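You operate a simulated robot arm through the tools that you are given. There is no shell and no other tool. Be economical: measure what you need, move in short steps, check, and stop when the job is done.

The job below is to be done with a simulated robot arm. You get a single attempt, and the scene is never put back.

Task
Splice the loose strip marked 34 to the one on the pegs.
Fine: clamp it, lay a tab from the drawer on the joint, roll till it shows blue; drawer shut, roller parked, other clamp still shut, no new tab spoiled.
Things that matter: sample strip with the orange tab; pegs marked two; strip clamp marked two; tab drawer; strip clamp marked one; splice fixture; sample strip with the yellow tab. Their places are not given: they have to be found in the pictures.

Only the result counts: the job must be done as asked and must still hold three seconds after the hand-in. Knocking over, shifting, dropping, spilling or breaking anything else fails it.

Robot
A 6-joint arm with a two-finger parallel gripper, fixed in place. Base frame: the origin is at the foot of the arm, x ahead of it, y to its left, z up; the work surface is at about z = 0. Lengths are in mm, angles in rad, forces in N, time in s.
With the tool pointing down near the work surface it reaches from about 140 to 580 mm from the base axis. Its first joint turns from -1.152 to 1.152 rad. Payload 2.1 kg.
Tool frame: the origin (TCP) lies between the finger pads and is the grasp point; the fingertips stand 30 mm ahead of it; z points along the fingers, y is the line along which they close. The gripper opens to 94 mm. The fingers are 28 mm wide and 10 mm thick; the gripper's body (50 by 96 mm) begins 55 mm behind the TCP.
Orientation is that of the tool frame in the base frame, as a unit quaternion [w, x, y, z]. With the fingers straight down and closing along the base's y, the tool's x points along the base's -x, its y along +y and its z along -z.

Tools
- The arm moves only by the tool arm_command. Its argument "commands" is a list of rows, each a list of 7 numbers: the turn, a rotation vector about the base's x, y, z in rad, then the shift along the base's x, y, z in mm, then the opening, from 0 (shut) to 1 (fully open). In form: [[rx, ry, rz, x, y, z, gripper], ...]. A call has 1 to 8 rows; each row is the pose to reach, as a shift and turn from the pose commanded when the call began. Rows are played at 5 a second. More than 50 mm and 0.15 rad between two rows, or a gripper value outside its range, and nothing of the call is played. Where a pose cannot be reached the arm comes as near as it can. A force on the tool above 40 N (or 10 N above the force at the start of the call, whichever is more), or a blocked arm, ends the call early, and 0.2 s more pass. Each finger travels about 72 mm/s and halts on what it meets, pressing with about 38 N; the grip force reading is that of the motor and also rises with nothing between the fingers. The clock runs only during rows and for 0.2 s after the last one: add rows that repeat a pose to give the fingers time. The reply holds the time, the measured pose of the TCP, the force on the tool along the base axes, the opening and the grip force, in the units named above and with some noise, and new pictures: "pictures" is both (left out), scene, wrist or none.
- Cameras (640 x 400 px; columns grow to the right, rows downward): "scene" is fixed at [58.4, -384.7, 478]; the picture's right is [0.62, -0.78, 0.00], its down [-0.46, -0.37, -0.80] and it looks along [0.63, 0.50, -0.59] (base axes); focal length 214 px, centre (320, 200). "wrist" rides on the gripper at [-37, 0, -58] in the tool frame; the picture's right is [0.00, -1.00, 0.00], its down [0.97, 0.00, -0.24] and it looks along [0.24, 0.00, 0.97] (tool axes); focal length 218 px, centre (320, 200).
- pixel_to_xyz(camera, pixels): there is no depth. For up to 12 entries [column, row, z] of the newest picture of that camera ("zoom" is the newest enlarged one), the place [x, y] in the base frame at which the ray of that pixel passes the height z, good to about 2 mm, but the place of the scene camera against the robot may be out by one fixed shift of up to 12 mm in any direction. It takes no simulated time.
- enlarge(camera, box): a new picture of the part [left, top, right, bottom] of that camera's present view, enlarged. It takes no simulated time.
- job_done(): hands the job in; it is judged then, once.

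Go step by step. Measure first, check grasps and placings, and put right what went wrong. The budget is 80 turns and 120 pictures, counting those below and the enlarged ones. Unless the task says otherwise, let go and move clear before handing in, and close with one line.

The tools are called by a JSON object that holds its "op" and its "data". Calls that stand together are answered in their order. arm_command: Moves the arm, as the interface text tells. Its arguments: {"type":"object","properties":{"commands":{"type":"array","items":{"type":"array","items":{"type":"number"}}},"pictures":{"type":"string","enum":["both","scene","wrist","none"]}},"required":["commands"]} The other tools are called the same way: pixel_to_xyz (camera, pixels) gives the place at which the rays of pixels pass given heights; enlarge (camera, box) takes an enlarged picture of a part of a camera's view; job_done () hands the job in.

At the start:

```text
time_s: 0.0
tcp_pos: [375.1, -54.3, 344.2]
tcp_rot: [0.0, 0.0, 1.0, 0.0]
force: [-0.7, -0.3, -0.1]
grip_width: 94.2
grip_force: 0.0
```

scene: 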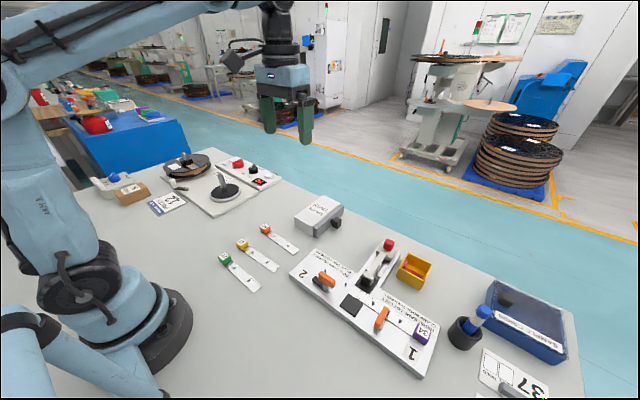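
wrist: 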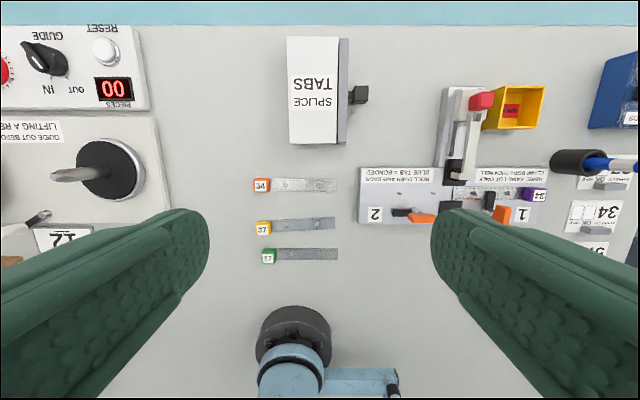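

The scene shows three loose strips at scene px (265,240), with the fixture at (365,310) and the tab drawer at (318,215). I'll enlarge these areas to read the labels.

{"op": "enlarge", "data": {"camera": "scene", "box": [280, 190, 450, 380]}}

{"op": "enlarge", "data": {"camera": "wrist", "box": [350, 70, 560, 240]}}

{"op": "enlarge", "data": {"camera": "wrist", "box": [230, 20, 390, 280]}}

```text
2.11 times, centred on (365, 285) of scene
```

zoom: 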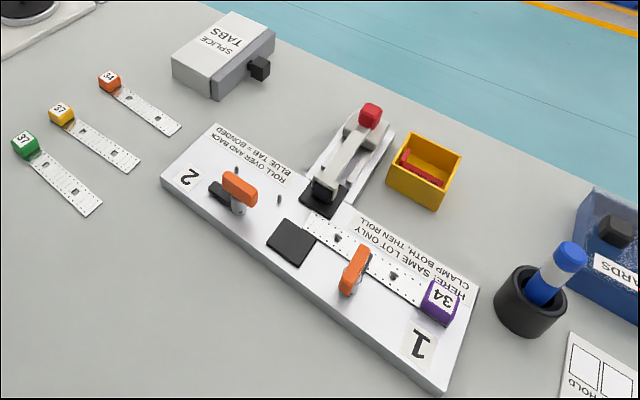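

```text
2.35 times, centred on (455, 155) of wrist
```

zoom: 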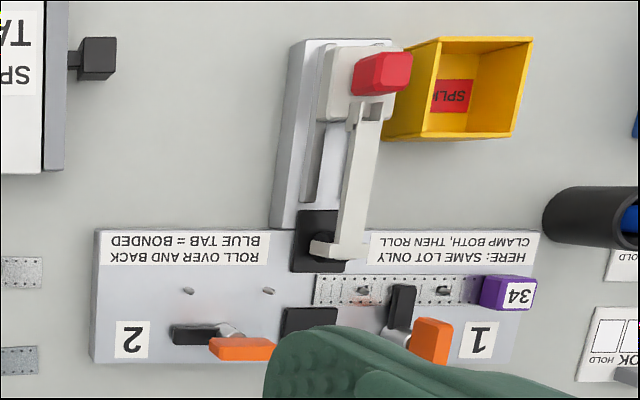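

```text
1.54 times, centred on (310, 150) of wrist
```

zoom: 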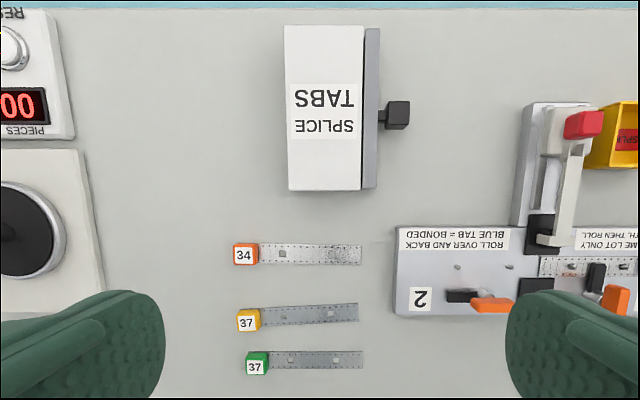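

Orange-tab strip reads 34, matching the purple-tab 34 on pegs one, and clamp two appears to be swung open. I'll measure key points, using both cameras to check the scene offset.

{"op": "pixel_to_xyz", "data": {"camera": "wrist", "pixels": [[262, 186, 10], [336, 186, 2], [412, 191, 20], [438, 191, 20], [453, 170, 30], [481, 101, 60], [360, 95, 30], [343, 90, 30], [402, 213, 40], [503, 214, 40], [515, 108, 20], [535, 195, 30]]}}

{"op": "pixel_to_xyz", "data": {"camera": "scene", "pixels": [[265, 230, 10], [298, 252, 2], [331, 261, 20], [343, 269, 20], [388, 244, 60], [337, 220, 30], [328, 281, 40], [381, 319, 40], [423, 330, 30]]}}

```text
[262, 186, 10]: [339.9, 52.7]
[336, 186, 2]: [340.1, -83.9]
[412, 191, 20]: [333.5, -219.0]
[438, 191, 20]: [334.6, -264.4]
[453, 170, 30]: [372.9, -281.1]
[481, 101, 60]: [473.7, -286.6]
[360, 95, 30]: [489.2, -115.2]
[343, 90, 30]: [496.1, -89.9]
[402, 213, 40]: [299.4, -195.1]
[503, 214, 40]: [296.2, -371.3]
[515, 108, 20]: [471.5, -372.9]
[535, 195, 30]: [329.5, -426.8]
```

```text
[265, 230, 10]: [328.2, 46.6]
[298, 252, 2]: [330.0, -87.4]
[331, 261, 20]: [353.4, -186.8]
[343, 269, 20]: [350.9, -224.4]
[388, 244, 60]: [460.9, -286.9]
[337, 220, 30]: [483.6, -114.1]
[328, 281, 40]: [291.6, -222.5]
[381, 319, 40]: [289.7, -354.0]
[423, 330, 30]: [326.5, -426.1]
```

Orange strip tab is near (340,53), its free end near (340,-84), and the fixture is around (330,-280). I'll move over the fixture to look closer.

{"op": "arm_command", "data": {"commands": [[0, 0, 0, -6, -40, -15, 1], [0, 0, 0, -12, -80, -30, 1], [0, 0, 0, -18, -120, -50, 1], [0, 0, 0, -22, -160, -70, 1], [0, 0, 0, -28, -200, -85, 1], [0, 0, 0, -32, -216, -110, 1], [0, 0, 0, -32, -216, -110, 1]], "pictures": "both"}}

```text
time_s: 1.6
tcp_pos: [341.4, -271.6, 234.2]
tcp_rot: [0.0, -0.001, 1.0, 0.0]
force: [-0.3, 0.4, 0.4]
grip_width: 94.0
grip_force: 0.1
```

scene: 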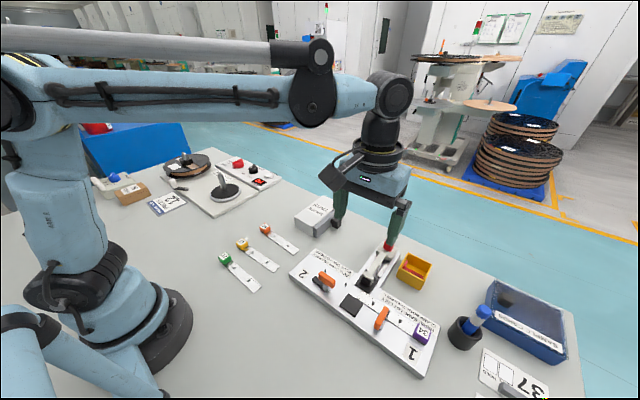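
wrist: 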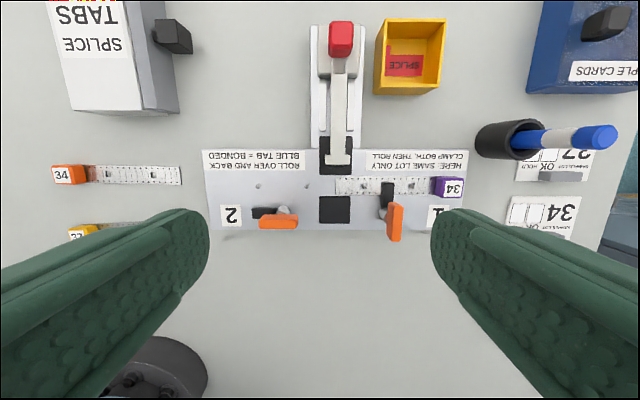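

{"op": "enlarge", "data": {"camera": "wrist", "box": [195, 130, 475, 250]}}

{"op": "enlarge", "data": {"camera": "wrist", "box": [280, 0, 460, 180]}}

{"op": "enlarge", "data": {"camera": "scene", "box": [300, 230, 420, 330]}}

{"op": "pixel_to_xyz", "data": {"camera": "wrist", "pixels": [[258, 186, 12], [305, 186, 12], [348, 186, 12], [413, 186, 12], [335, 184, 8], [334, 210, 8], [284, 211, 20], [387, 212, 20], [278, 223, 30], [395, 222, 30], [338, 152, 25], [341, 40, 60]]}}

```text
2.29 times, centred on (335, 190) of wrist
```

zoom: 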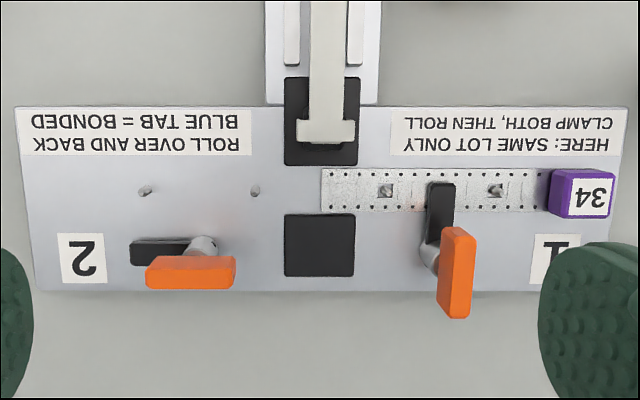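

```text
2.22 times, centred on (370, 90) of wrist
```

zoom: 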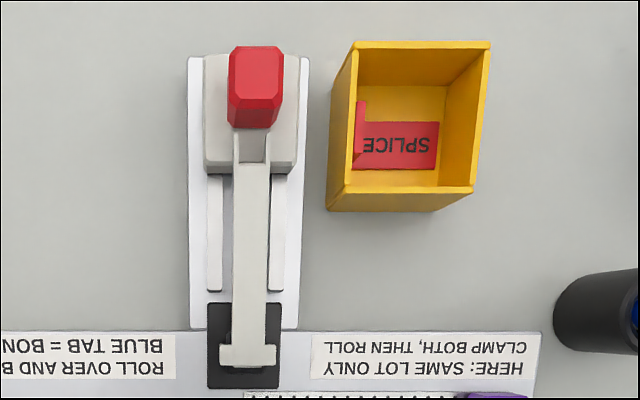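

```text
4.00 times, centred on (360, 280) of scene
```

zoom: 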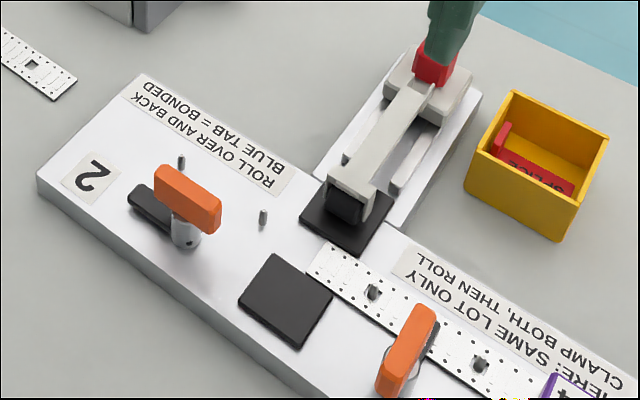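

```text
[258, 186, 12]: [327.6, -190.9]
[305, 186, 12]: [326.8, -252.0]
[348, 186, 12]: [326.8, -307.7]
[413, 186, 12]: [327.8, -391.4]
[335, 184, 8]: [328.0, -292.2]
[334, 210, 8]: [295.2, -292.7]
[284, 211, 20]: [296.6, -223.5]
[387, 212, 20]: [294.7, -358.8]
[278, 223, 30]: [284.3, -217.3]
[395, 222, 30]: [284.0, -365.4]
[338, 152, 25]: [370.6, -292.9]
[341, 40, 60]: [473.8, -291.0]
```

Both cameras agree that clamp one is shut with its bar over the strip. Clamp two is open, so it needs a -90° twist. I'll move over the orange strip while turning the gripper so it can close along x.

{"op": "arm_command", "data": {"commands": [[0, 0, 0.14, 0, 0, 0, 1], [0, 0, 0.28, 0, 45, 0, 1], [0, 0, 0.42, 0, 90, 0, 1], [0, 0, 0.56, 0, 135, 0, 1], [0, 0, 0.7, 0, 180, 0, 0.8], [0, 0, 0.84, 0, 225, 0, 0.7], [0, 0, 0.98, 0, 270, 0, 0.6], [0, 0, 1.12, 0, 310, 0, 0.6]], "pictures": "none"}}

{"op": "arm_command", "data": {"commands": [[0, 0, 0.14, 0, 0, -20, 0.6], [0, 0, 0.28, 0, 0, -40, 0.6], [0, 0, 0.42, 0, 0, -70, 0.6], [0, 0, 0.4508, 0, 0, -90, 0.6], [0, 0, 0.4508, 0, 0, -90, 0.6]], "pictures": "wrist"}}

```text
time_s: 3.4
tcp_pos: [341.6, 40.8, 234.1]
tcp_rot: [0.0, -0.532, 0.847, 0.0]
force: [0.6, -0.8, -0.5]
grip_width: 56.2
grip_force: 0.0
```

```text
time_s: 4.6
tcp_pos: [344.3, 40.0, 143.7]
tcp_rot: [-0.001, 0.708, -0.706, -0.001]
force: [0.5, -0.5, 0.4]
grip_width: 56.1
grip_force: 0.0
```

wrist: 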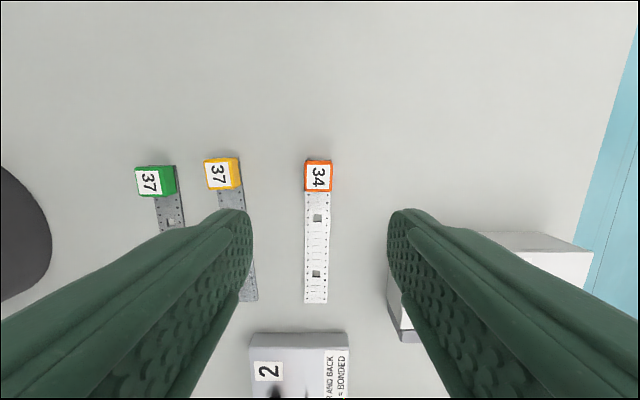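

The orange tab is at wrist px (319,176), the strip end at (315,303), and the holes at (318,217) and (316,273). I'll convert these.

{"op": "pixel_to_xyz", "data": {"camera": "wrist", "pixels": [[319, 178, 18], [319, 190, 0], [306, 178, 18], [332, 178, 18], [318, 218, 2], [316, 273, 2], [315, 303, 2], [319, 161, 18], [319, 190, 18]]}}

{"op": "enlarge", "data": {"camera": "wrist", "box": [240, 140, 400, 320]}}

```text
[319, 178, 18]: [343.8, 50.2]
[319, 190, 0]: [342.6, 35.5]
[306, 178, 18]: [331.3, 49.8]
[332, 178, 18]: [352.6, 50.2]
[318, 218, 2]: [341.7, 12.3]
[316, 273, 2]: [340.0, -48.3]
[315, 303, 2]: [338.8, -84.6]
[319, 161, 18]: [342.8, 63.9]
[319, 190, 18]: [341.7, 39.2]
```

```text
2.22 times, centred on (320, 230) of wrist
```

zoom: 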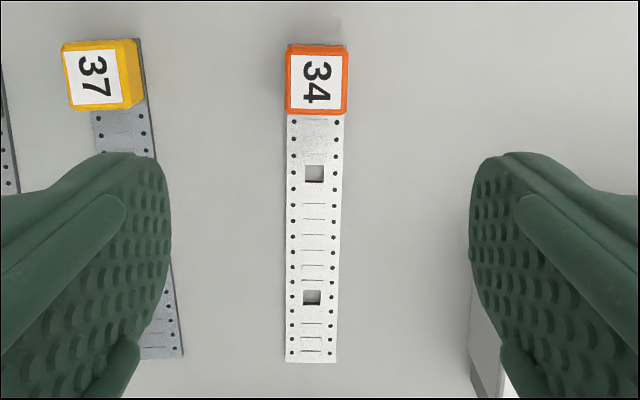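

The tab centre is about (342,49) and the strip is yawed about -0.03 rad. I'll descend onto the tab with the fingers along x and grip it.

{"op": "arm_command", "data": {"commands": [[0, 0, -0.03, -1, 9, -40, 0.5], [0, 0, -0.03, -1, 9, -80, 0.5], [0, 0, -0.03, -1, 9, -100, 0.5], [0, 0, -0.03, -1, 9, -109, 0.5], [0, 0, -0.03, -1, 9, -109, 0.5]], "pictures": "both"}}

```text
time_s: 5.8
tcp_pos: [342.1, 49.0, 35.4]
tcp_rot: [0.0, -0.697, 0.717, 0.0]
force: [0.3, 0.2, -1.1]
grip_width: 46.7
grip_force: 0.0
```

scene: 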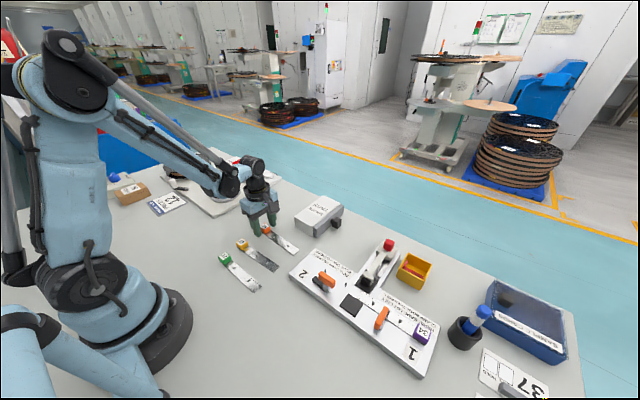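
wrist: 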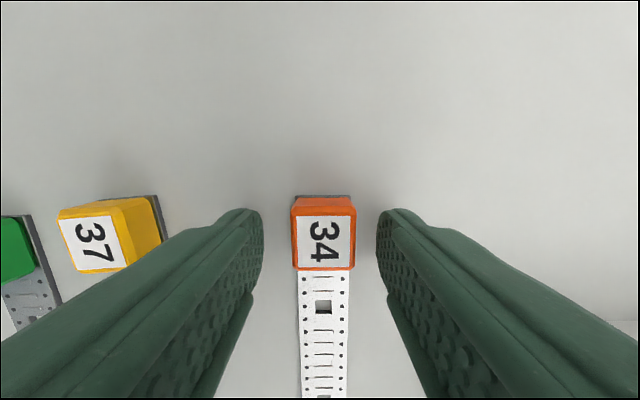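

{"op": "pixel_to_xyz", "data": {"camera": "wrist", "pixels": [[323, 209, 18], [323, 269, 18], [297, 240, 18], [353, 240, 18]]}}

{"op": "arm_command", "data": {"commands": [[0, 0, 0, 0, 0, 0, 0.1], [0, 0, 0, 0, 0, 0, 0.1], [0, 0, 0, 0, 0, 0, 0.1], [0, 0, 0, 0, 0, 0, 0.1]], "pictures": "wrist"}}

```text
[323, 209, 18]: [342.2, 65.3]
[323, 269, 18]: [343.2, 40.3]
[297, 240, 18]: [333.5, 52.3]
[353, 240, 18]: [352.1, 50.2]
```

```text
time_s: 6.8
tcp_pos: [339.9, 48.4, 35.8]
tcp_rot: [0.001, -0.697, 0.717, 0.0]
force: [-0.6, 1.0, -0.3]
grip_width: 22.4
grip_force: 37.5
```

wrist: 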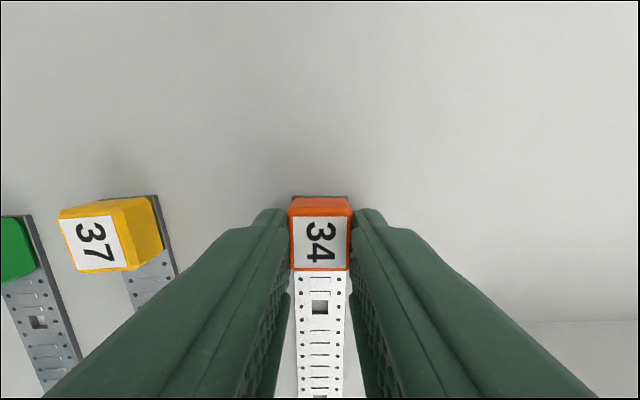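

The tab is gripped at 22.4 mm width. I'll lift and carry it above pegs two, straightening the yaw.

{"op": "arm_command", "data": {"commands": [[0, 0, 0, 0, 0, 30, 0.1], [0, 0, 0, 0, 0, 60, 0.1], [0, 0, 0.03, -5, -40, 80, 0.1], [0, 0, 0.03, -10, -80, 80, 0.1], [0, 0, 0.03, -14, -120, 80, 0.1], [0, 0, 0.03, -15, -160, 80, 0.1], [0, 0, 0.03, -15, -200, 80, 0.1], [0, 0, 0.03, -15, -200, 80, 0.1]], "pictures": "both"}}

```text
time_s: 8.6
tcp_pos: [327.0, -150.7, 118.8]
tcp_rot: [-0.001, 0.707, -0.707, -0.001]
force: [0.4, 0.2, 0.2]
grip_width: 22.7
grip_force: 37.6
```

scene: 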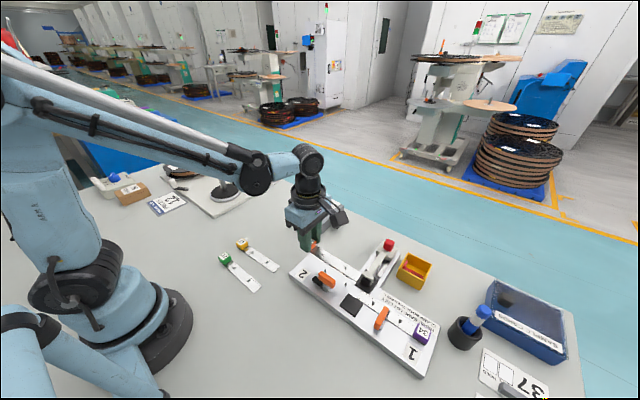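
wrist: 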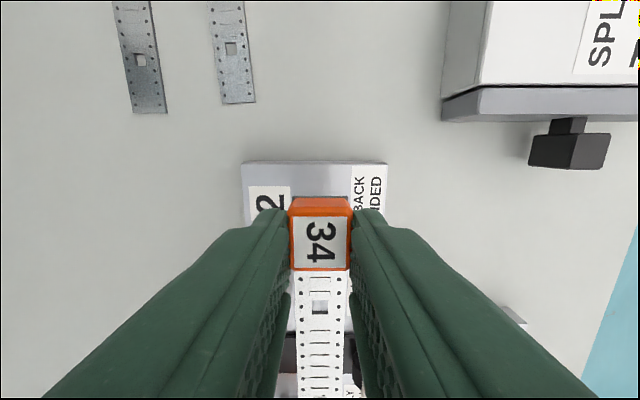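

{"op": "enlarge", "data": {"camera": "scene", "box": [285, 220, 405, 320]}}

```text
4.00 times, centred on (345, 270) of scene
```

zoom: 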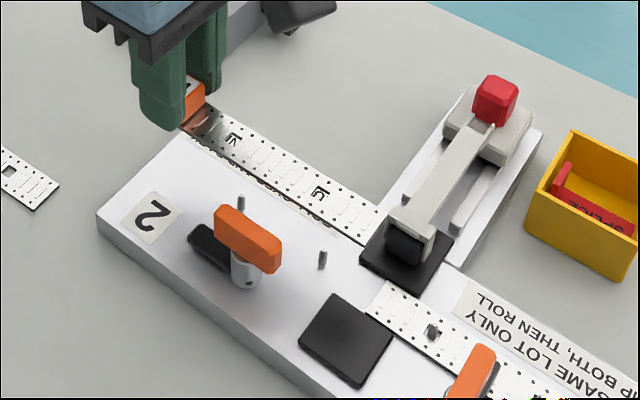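

The strip hangs level, and its first hole shows at wrist px (320,307). I'll measure that hole's offset from the TCP at strip height (~z 84).

{"op": "pixel_to_xyz", "data": {"camera": "wrist", "pixels": [[320, 307, 84], [320, 398, 84], [298, 380, 84], [344, 380, 84], [322, 232, 102]]}}

{"op": "enlarge", "data": {"camera": "wrist", "box": [270, 190, 370, 400]}}

```text
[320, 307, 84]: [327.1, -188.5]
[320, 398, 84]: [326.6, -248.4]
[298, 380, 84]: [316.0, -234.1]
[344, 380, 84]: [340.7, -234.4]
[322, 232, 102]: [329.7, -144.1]
```

```text
1.90 times, centred on (320, 295) of wrist
```

zoom: 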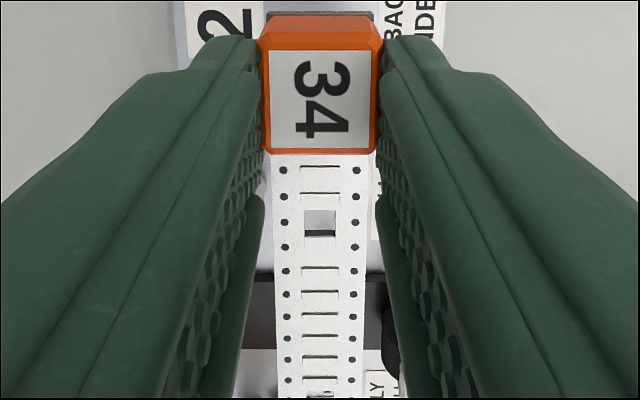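

The hole sits about 37.5 mm toward -y from the TCP, and triangulation puts the pegs at about y -194.6/-254.8, x 329. I'll come down to just above the peg tips and check the alignment.

{"op": "arm_command", "data": {"commands": [[0, 0, 0, 2, -6.5, -25, 0.1], [0, 0, 0, 2, -6.5, -50, 0.1], [0, 0, 0, 2, -6.5, -50, 0.1]], "pictures": "none"}}

{"op": "enlarge", "data": {"camera": "scene", "box": [305, 240, 377, 300]}}

```text
time_s: 9.4
tcp_pos: [328.7, -157.1, 64.0]
tcp_rot: [-0.001, 0.708, -0.706, -0.001]
force: [0.7, 5.2, 0.8]
grip_width: 22.8
grip_force: 38.6
```

```text
6.67 times, centred on (341, 270) of scene
```

zoom: 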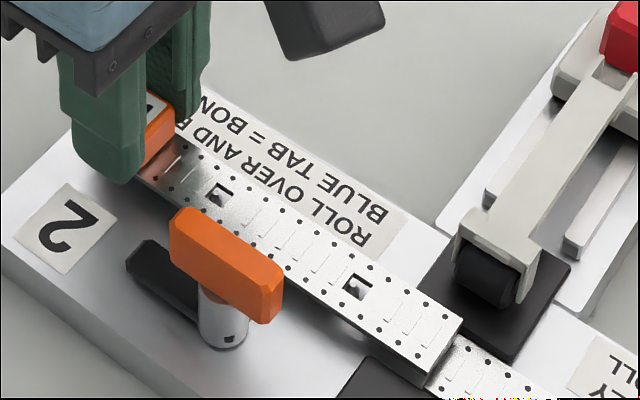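

{"op": "enlarge", "data": {"camera": "scene", "box": [322, 260, 364, 300]}}

{"op": "enlarge", "data": {"camera": "wrist", "box": [270, 190, 370, 400]}}

```text
10.00 times, centred on (343, 280) of scene
```

zoom: 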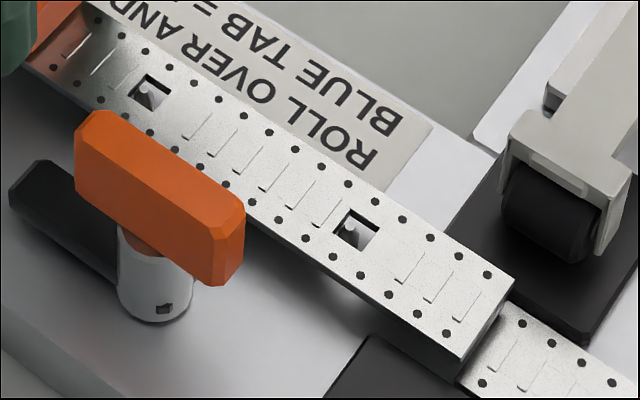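

```text
1.90 times, centred on (320, 295) of wrist
```

zoom: 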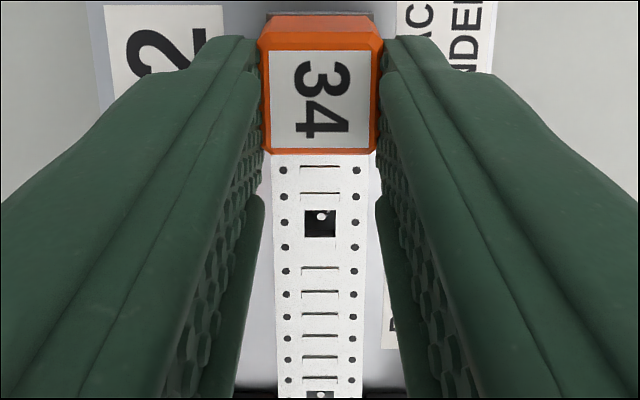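

Through the holes (wrist zoom px 321,215) the pegs sit at each hole's +y edge, so the strip is about 3 mm too far toward -y. I'll shift +3 mm in y, then recheck.

{"op": "arm_command", "data": {"commands": [[0, 0, 0, 0, 1.5, 0, 0.1], [0, 0, 0, 0, 3, 0, 0.1], [0, 0, 0, 0, 3, 0, 0.1]], "pictures": "none"}}

{"op": "enlarge", "data": {"camera": "wrist", "box": [270, 250, 370, 400]}}

{"op": "enlarge", "data": {"camera": "scene", "box": [322, 260, 364, 300]}}

```text
time_s: 10.2
tcp_pos: [328.7, -154.0, 65.4]
tcp_rot: [0.0, -0.707, 0.707, 0.001]
force: [-0.7, -0.3, -0.7]
grip_width: 22.9
grip_force: 37.5
```

```text
2.67 times, centred on (320, 325) of wrist
```

zoom: 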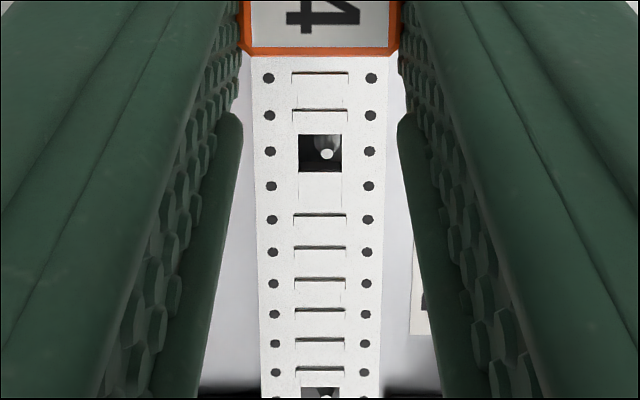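

```text
10.00 times, centred on (343, 280) of scene
```

zoom: 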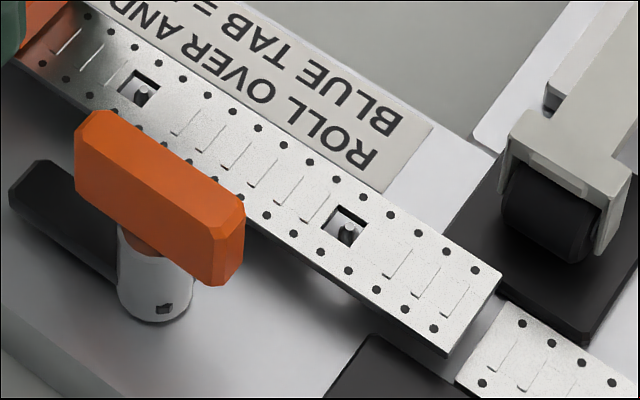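

Contact is gone and the pegs are centred in the holes, except for about 1 mm in x. I'll nudge +1 in x and lower until seated.

{"op": "arm_command", "data": {"commands": [[0, 0, 0, 1.2, 0, 0, 0.1], [0, 0, 0, 1.2, 0, -4, 0.1], [0, 0, 0, 1.2, 0, -8, 0.1], [0, 0, 0, 1.2, 0, -11, 0.1], [0, 0, 0, 1.2, 0, -11, 0.1]], "pictures": "none"}}

{"op": "enlarge", "data": {"camera": "wrist", "box": [270, 250, 370, 400]}}

{"op": "enlarge", "data": {"camera": "scene", "box": [312, 250, 372, 310]}}

```text
time_s: 11.4
tcp_pos: [329.9, -155.1, 55.3]
tcp_rot: [-0.001, 0.708, -0.706, 0.0]
force: [0.6, 2.8, 24.5]
grip_width: 22.9
grip_force: 37.6
```

```text
2.67 times, centred on (320, 325) of wrist
```

zoom: 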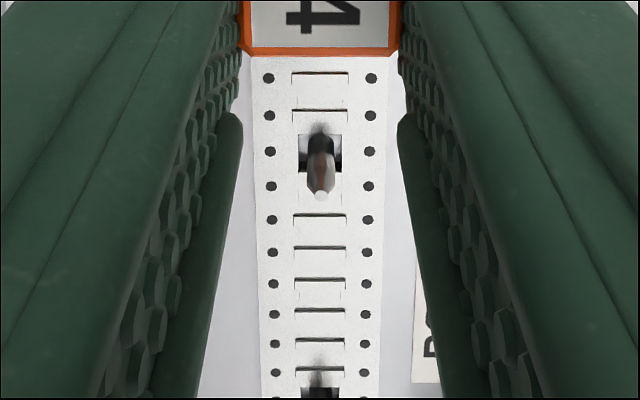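

```text
6.67 times, centred on (342, 280) of scene
```

zoom: 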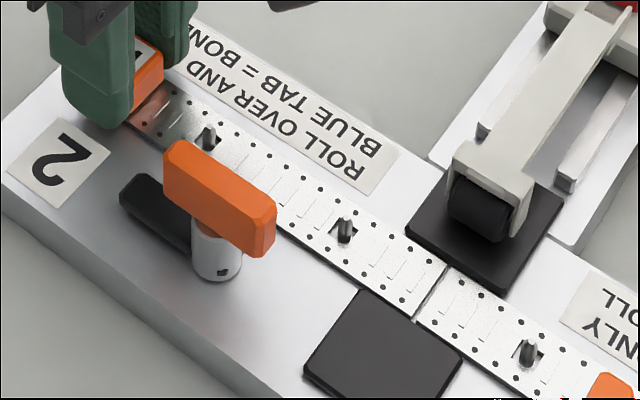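

The strip is seated, with pegs poking through both holes and 24.5 N upward contact. I'll release gently and rise clear.

{"op": "arm_command", "data": {"commands": [[0, 0, 0, 0, 0, 1, 0.1], [0, 0, 0, 0, 0, 1, 0.37], [0, 0, 0, 0, 0, 1, 0.37], [0, 0, 0, 0, 0, 10, 0.37], [0, 0, 0, 0, 0, 40, 0.37], [0, 0, 0, 0, 0, 80, 0.37], [0, 0, 0, 0, 0, 110, 0.37], [0, 0, 0, 0, 0, 110, 0.37]], "pictures": "wrist"}}

{"op": "enlarge", "data": {"camera": "scene", "box": [305, 245, 385, 325]}}

```text
time_s: 13.2
tcp_pos: [329.8, -152.8, 167.8]
tcp_rot: [0.0, 0.707, -0.707, 0.0]
force: [-0.3, -0.7, 0.4]
grip_width: 34.7
grip_force: 0.2
```

wrist: 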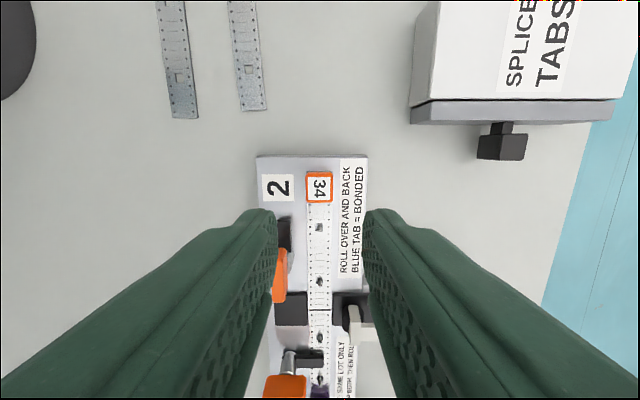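

```text
5.00 times, centred on (345, 285) of scene
```

zoom: 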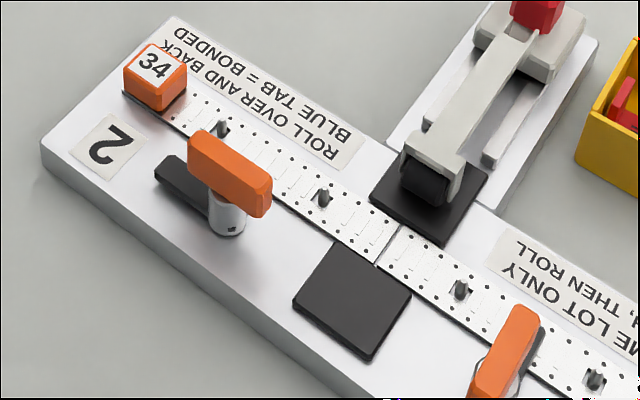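

The strip lies flat with its end meeting the other strip. Clamp two's handle triangulates to about (294,-224, z≈55), lying along y, so I'll hover above it and check.

{"op": "arm_command", "data": {"commands": [[0, 0, 0, -12, -24, -10, 0.37], [0, 0, 0, -24, -48, -30, 0.37], [0, 0, 0, -36, -70, -50, 0.4], [0, 0, 0, -36, -70, -50, 0.4]], "pictures": "wrist"}}

{"op": "enlarge", "data": {"camera": "scene", "box": [295, 225, 375, 305]}}

```text
time_s: 14.2
tcp_pos: [295.5, -224.6, 112.8]
tcp_rot: [-0.001, 0.707, -0.707, -0.001]
force: [-0.1, -0.1, -1.1]
grip_width: 37.5
grip_force: 0.1
```

wrist: 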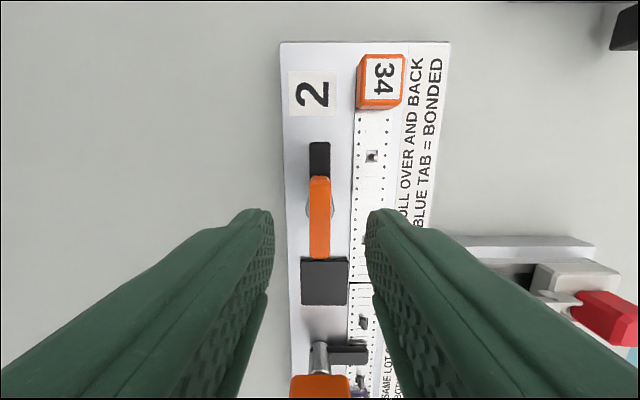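

```text
5.00 times, centred on (335, 265) of scene
```

zoom: 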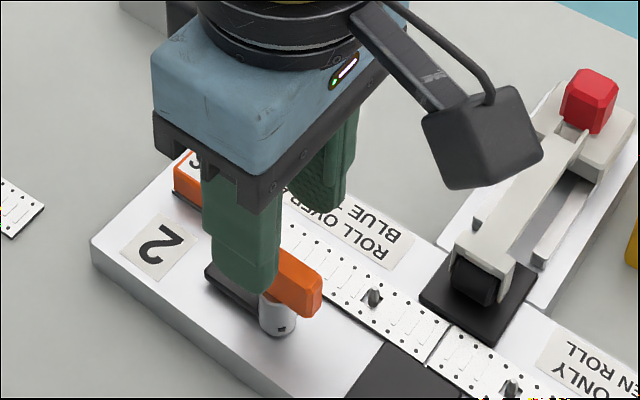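

{"op": "pixel_to_xyz", "data": {"camera": "wrist", "pixels": [[320, 178, 62], [320, 258, 62], [309, 217, 62], [331, 217, 62], [320, 217, 62], [320, 147, 30]]}}

```text
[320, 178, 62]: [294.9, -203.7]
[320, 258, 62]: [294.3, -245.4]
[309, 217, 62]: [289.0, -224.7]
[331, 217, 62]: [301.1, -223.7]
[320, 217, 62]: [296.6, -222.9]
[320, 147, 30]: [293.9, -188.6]
```

The handle centre is at (295,-224.4), right under the TCP. I'll lower and grip it.

{"op": "arm_command", "data": {"commands": [[0, 0, 0, 0, 0, -25, 0.4], [0, 0, 0, 0, 0, -45, 0.4], [0, 0, 0, 0, 0, -45, 0.4], [0, 0, 0, 0, 0, -45, 0], [0, 0, 0, 0, 0, -45, 0], [0, 0, 0, 0, 0, -45, 0]], "pictures": "wrist"}}

```text
time_s: 15.6
tcp_pos: [294.9, -223.3, 67.5]
tcp_rot: [-0.001, 0.708, -0.707, 0.001]
force: [19.0, -2.6, -18.2]
grip_width: 17.0
grip_force: 44.8
```

wrist: 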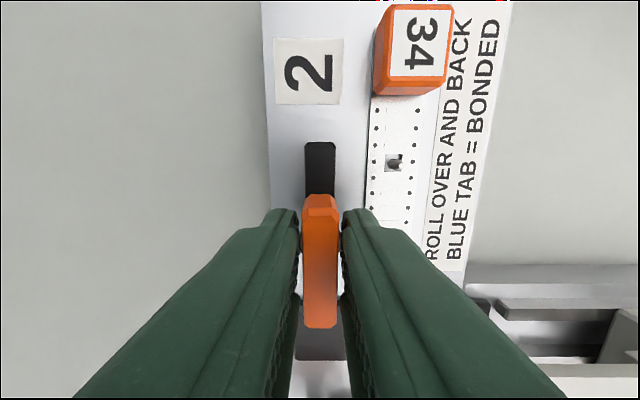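

The grip stopped at 17 mm with side force, so the tips probably caught the round shaft below the 11 mm handle. I'll open, rise 11 mm and regrip only the handle.

{"op": "arm_command", "data": {"commands": [[0, 0, 0, 0, 0, 0, 0.35], [0, 0, 0, 0, 0, 0, 0.35], [0, 0, 0, 0, 0, 11, 0.35], [0, 0, 0, 0, 0, 11, 0.35], [0, 0, 0, 0, 0, 11, 0], [0, 0, 0, 0, 0, 11, 0], [0, 0, 0, 0, 0, 11, 0]], "pictures": "wrist"}}

{"op": "enlarge", "data": {"camera": "scene", "box": [295, 235, 375, 315]}}

```text
time_s: 17.2
tcp_pos: [295.0, -224.0, 79.5]
tcp_rot: [-0.001, 0.708, -0.706, -0.001]
force: [14.8, -0.3, -2.3]
grip_width: 10.6
grip_force: 44.4
```

wrist: 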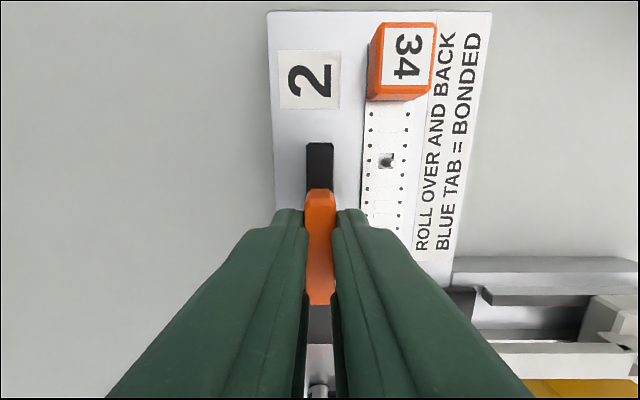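

```text
5.00 times, centred on (335, 275) of scene
```

zoom: 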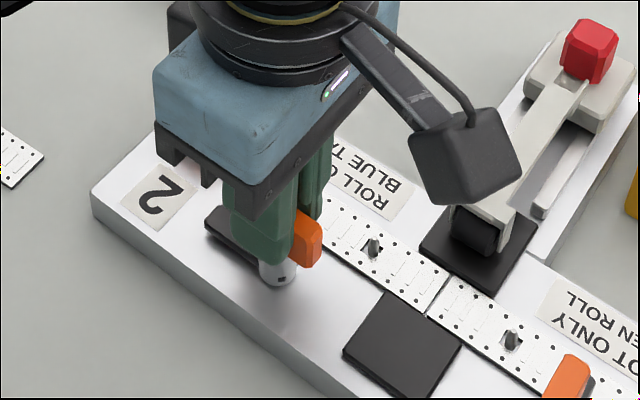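

Now it holds the handle at 10.6 mm. I'll twist -90° about z in two calls.

{"op": "arm_command", "data": {"commands": [[0, 0, -0.14, 0.5, 0, 0, 0], [0, 0, -0.28, 0.5, 0, 0, 0], [0, 0, -0.42, 0.5, 0, 0, 0], [0, 0, -0.56, 0.5, 0, 0, 0], [0, 0, -0.7, 0.5, 0, 0, 0], [0, 0, -0.84, 0.5, 0, 0, 0]], "pictures": "wrist"}}

```text
time_s: 17.8
tcp_pos: [296.7, -225.1, 79.5]
tcp_rot: [0.002, -0.61, 0.792, -0.001]
force: [0.7, -0.6, -3.8]
grip_width: 11.0
grip_force: 44.4
stopped in row 3: the force on the tool passed its limit (the readings are from after the stop); the commanded pose is now the measured one
```

wrist: 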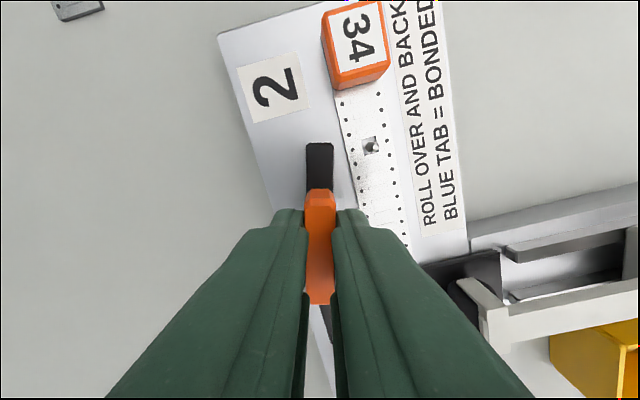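

The handle and bar turned about 16° together before a force stop, and forces are now near zero. I'll continue in smaller steps.

{"op": "arm_command", "data": {"commands": [[0, 0, -0.07, 0, 0, 0, 0], [0, 0, -0.14, 0, 0, 0, 0], [0, 0, -0.21, 0, 0, 0, 0], [0, 0, -0.28, 0, 0, 0, 0], [0, 0, -0.35, 0, 0, 0, 0]], "pictures": "none"}}

```text
time_s: 19.0
tcp_pos: [295.8, -222.1, 79.6]
tcp_rot: [0.002, -0.463, 0.886, -0.002]
force: [10.9, -0.5, -9.5]
grip_width: 10.9
grip_force: 44.3
```

{"op": "arm_command", "data": {"commands": [[0, 0, -0.07, 0.7, 0, 0, 0], [0, 0, -0.14, 0.7, 0, 0, 0], [0, 0, -0.21, 0.7, 0, 0, 0], [0, 0, -0.28, 0.7, 0, 0, 0], [0, 0, -0.35, 0.7, 0, 0, 0], [0, 0, -0.42, 0.7, 0, 0, 0]], "pictures": "wrist"}}

```text
time_s: 20.4
tcp_pos: [297.2, -224.1, 79.6]
tcp_rot: [0.001, -0.268, 0.963, -0.001]
force: [10.6, -6.2, 6.4]
grip_width: 10.8
grip_force: 44.5
```

wrist: 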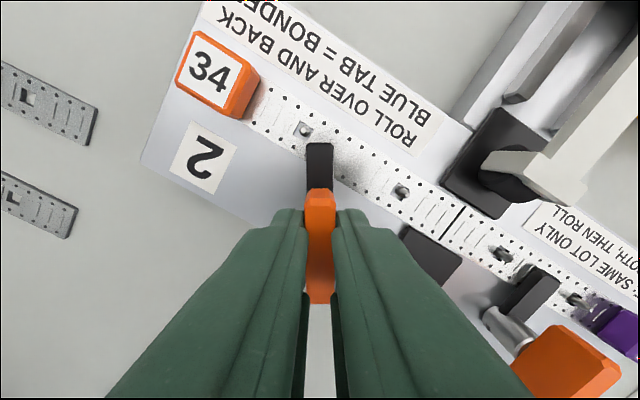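

The bar is now over the strip's edge, with about 31° left to turn. I'll finish the twist.

{"op": "arm_command", "data": {"commands": [[0, 0, -0.08, 0.5, -0.3, 0, 0], [0, 0, -0.16, 0.5, -0.3, 0, 0], [0, 0, -0.24, 0.5, -0.3, 0, 0], [0, 0, -0.32, 0.5, -0.3, 0, 0], [0, 0, -0.4, 0.5, -0.3, 0, 0], [0, 0, -0.48, 0.5, -0.3, 0, 0], [0, 0, -0.545, 0.5, -0.3, 0, 0], [0, 0, -0.545, 0.5, -0.3, 0, 0]], "pictures": "wrist"}}

{"op": "enlarge", "data": {"camera": "scene", "box": [295, 235, 415, 355]}}

```text
time_s: 22.4
tcp_pos: [295.4, -224.4, 79.6]
tcp_rot: [0.002, 0.001, 1.0, -0.001]
force: [0.8, -1.3, -4.0]
grip_width: 10.8
grip_force: 44.5
stopped in row 8: the force on the tool passed its limit (the readings are from after the stop); the commanded pose is now the measured one
```

wrist: 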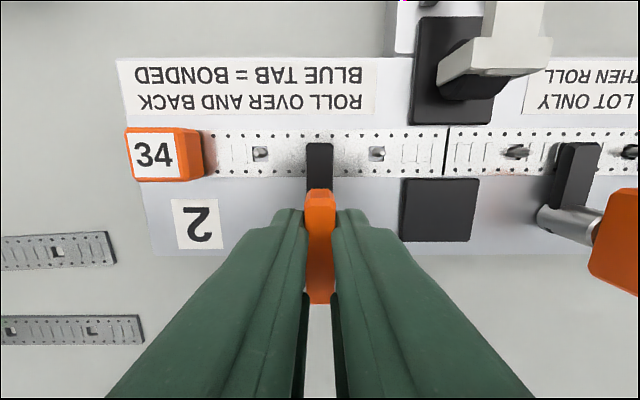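

```text
3.33 times, centred on (355, 295) of scene
```

zoom: 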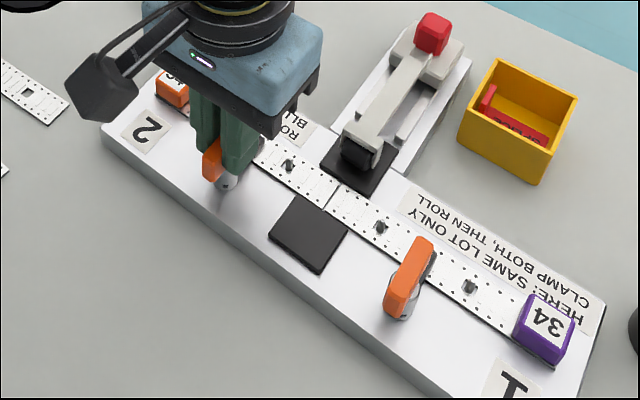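

Clamp two's bar now lies across the strip just like clamp one's. I'll release, rise, and head to the drawer knob while turning +90° for a grip along x.

{"op": "arm_command", "data": {"commands": [[0, 0, 0, 0, 0, 0, 0.35], [0, 0, 0, 0, 0, 0, 0.35], [0, 0, 0, 0, 0, 40, 0.35], [0, 0, 0, 0, 0, 85, 0.35], [0, 0, 0.14, 25, 10, 120, 0.4], [0, 0, 0.28, 55, 30, 130, 0.5], [0, 0, 0.42, 90, 50, 130, 0.6], [0, 0, 0.56, 125, 70, 130, 0.6]], "pictures": "none"}}

{"op": "arm_command", "data": {"commands": [[0, 0, 0.14, 20, 10, 0, 0.6], [0, 0, 0.28, 40, 20, 0, 0.6], [0, 0, 0.42, 60, 30, 0, 0.5], [0, 0, 0.56, 69, 35, 0, 0.5], [0, 0, 0.7, 69, 35, 0, 0.5], [0, 0, 0.84, 69, 35, -10, 0.5], [0, 0, 1.01, 69, 35, -30, 0.5], [0, 0, 1.01, 69, 35, -30, 0.5]], "pictures": "both"}}

```text
time_s: 24.2
tcp_pos: [421.2, -153.6, 211.6]
tcp_rot: [0.003, -0.276, 0.961, -0.002]
force: [-0.5, 0.0, -0.1]
grip_width: 56.6
grip_force: 0.1
```

```text
refused: row 7 steps farther than a row can; nothing moved
```

{"op": "arm_command", "data": {"commands": [[0, 0, 0.145, 20, 10, 0, 0.6], [0, 0, 0.29, 40, 20, 0, 0.6], [0, 0, 0.435, 60, 30, 0, 0.5], [0, 0, 0.58, 69, 35, 0, 0.5], [0, 0, 0.725, 69, 35, 0, 0.5], [0, 0, 0.87, 69, 35, -15, 0.5], [0, 0, 1.01, 69, 35, -30, 0.5], [0, 0, 1.01, 69, 35, -30, 0.5]], "pictures": "both"}}

```text
time_s: 26.0
tcp_pos: [491.6, -119.6, 179.3]
tcp_rot: [0.002, -0.706, 0.708, 0.0]
force: [0.0, 0.5, 0.1]
grip_width: 46.9
grip_force: 0.0
```

scene: 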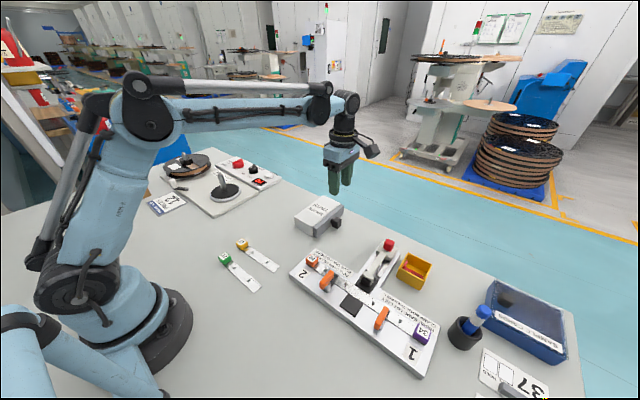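
wrist: 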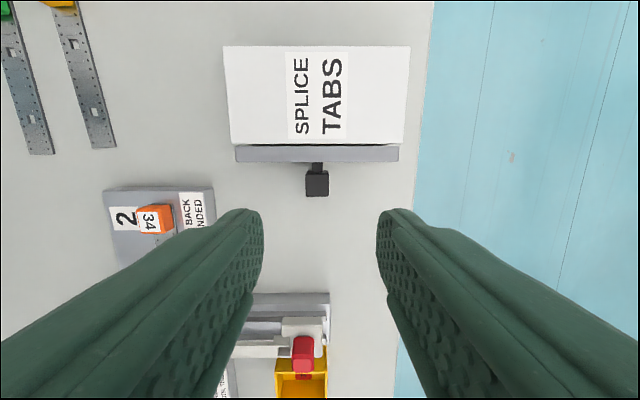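

{"op": "enlarge", "data": {"camera": "scene", "box": [285, 185, 365, 250]}}

{"op": "pixel_to_xyz", "data": {"camera": "wrist", "pixels": [[317, 172, 35], [317, 196, 35], [305, 184, 35], [328, 184, 35], [317, 162, 30], [236, 147, 50], [398, 147, 50], [230, 143, 60], [403, 143, 60]]}}

{"op": "enlarge", "data": {"camera": "wrist", "box": [220, 100, 420, 225]}}

```text
6.15 times, centred on (325, 218) of scene
```

zoom: 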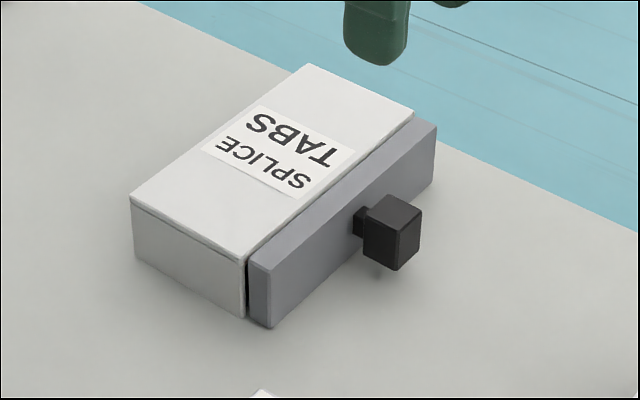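

```text
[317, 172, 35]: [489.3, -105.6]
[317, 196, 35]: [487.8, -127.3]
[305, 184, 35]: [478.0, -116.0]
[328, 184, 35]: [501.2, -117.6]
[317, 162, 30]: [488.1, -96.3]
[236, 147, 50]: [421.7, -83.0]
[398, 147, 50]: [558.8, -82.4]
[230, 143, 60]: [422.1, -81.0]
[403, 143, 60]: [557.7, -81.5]
```

```text
3.20 times, centred on (320, 162) of wrist
```

zoom: 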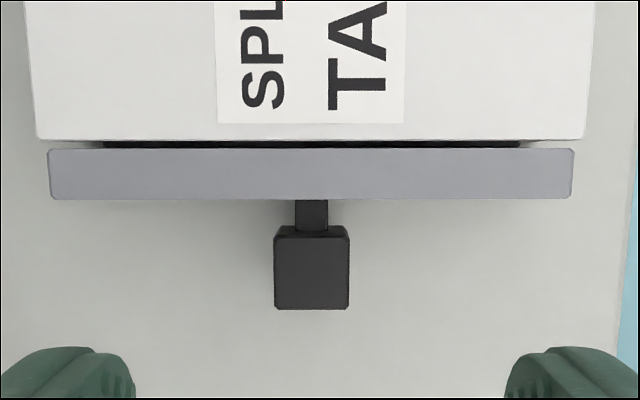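

The knob is a roughly 20 mm cube at about (489,-117), z≈10–32. I'll descend around it with fingertips near z 8 and grip.

{"op": "arm_command", "data": {"commands": [[0, 0, 0, -2, 0, -45, 0.5], [0, 0, 0, -2, 0, -90, 0.5], [0, 0, 0, -2, 0, -125, 0.5], [0, 0, 0, -2, 0, -141, 0.5], [0, 0, 0, -2, 0, -141, 0.5]], "pictures": "wrist"}}

{"op": "enlarge", "data": {"camera": "scene", "box": [285, 185, 385, 250]}}

```text
time_s: 27.2
tcp_pos: [487.6, -117.9, 38.4]
tcp_rot: [0.003, -0.706, 0.709, 0.001]
force: [0.0, -0.3, -0.5]
grip_width: 47.0
grip_force: 0.1
```

wrist: 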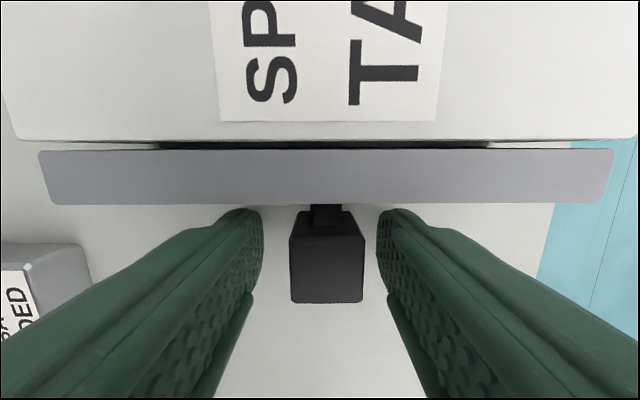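

```text
6.15 times, centred on (335, 218) of scene
```

zoom: 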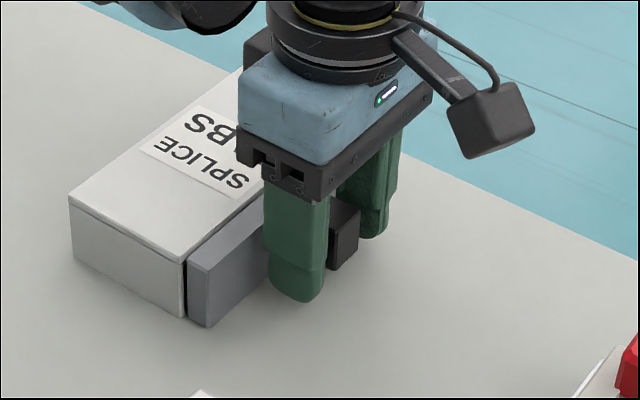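

The knob is 2–3 mm toward +x of centre. I'll centre on it and grip.

{"op": "arm_command", "data": {"commands": [[0, 0, 0, 2.5, -1, -3, 0.5], [0, 0, 0, 2.5, -1, -3, 0.1], [0, 0, 0, 2.5, -1, -3, 0.1], [0, 0, 0, 2.5, -1, -3, 0.1]], "pictures": "none"}}

{"op": "arm_command", "data": {"commands": [[0, 0, 0, 0, -8, 0, 0.1], [0, 0, 0, 0, -16, 0, 0.1], [0, 0, 0, 0, -24, 0, 0.1], [0, 0, 0, 0, -32, 0, 0.1], [0, 0, 0, 0, -40, 0, 0.1]], "pictures": "wrist"}}

```text
time_s: 28.2
tcp_pos: [490.1, -119.8, 34.7]
tcp_rot: [0.002, -0.706, 0.708, 0.0]
force: [-20.0, 0.4, 2.1]
grip_width: 26.2
grip_force: 44.9
```

```text
time_s: 29.1
tcp_pos: [488.6, -146.9, 34.5]
tcp_rot: [0.001, -0.706, 0.708, 0.002]
force: [-0.7, -1.3, -5.0]
grip_width: 25.9
grip_force: 44.6
stopped in row 4: the force on the tool passed its limit (the readings are from after the stop); the commanded pose is now the measured one
```

wrist: 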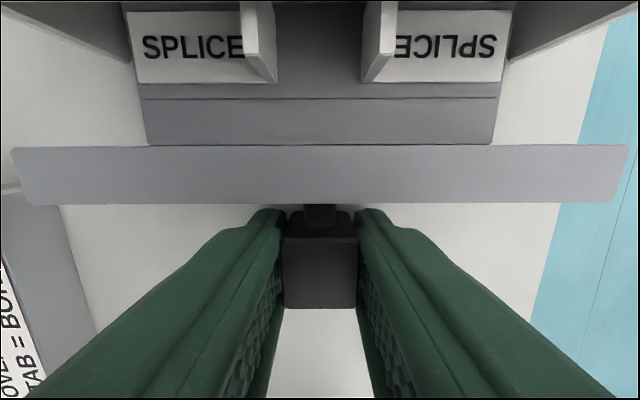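

The drawer is open about 28 mm and shows two tabs with upright fins. I'll look in the scene and try a slight further pull.

{"op": "arm_command", "data": {"commands": [[0, 0, 0, 0, -6, 0, 0.1], [0, 0, 0, 0, -14, 0, 0.1], [0, 0, 0, 0, -22, 0, 0.1], [0, 0, 0, 0, -30, 0, 0.1], [0, 0, 0, 0, -38, 0, 0.1]], "pictures": "wrist"}}

{"op": "enlarge", "data": {"camera": "scene", "box": [285, 180, 395, 260]}}

```text
time_s: 30.3
tcp_pos: [490.0, -184.8, 34.5]
tcp_rot: [0.004, -0.707, 0.708, -0.001]
force: [25.8, 0.4, -18.9]
grip_width: 25.9
grip_force: 45.2
```

wrist: 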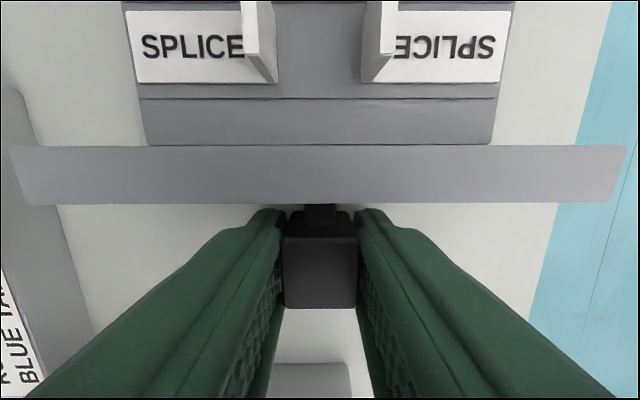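

```text
5.00 times, centred on (340, 220) of scene
```

zoom: 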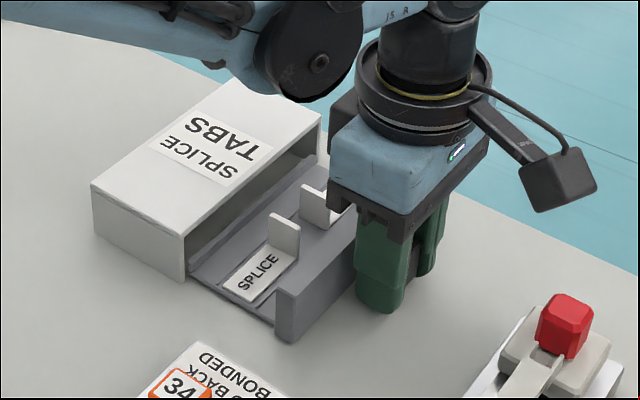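

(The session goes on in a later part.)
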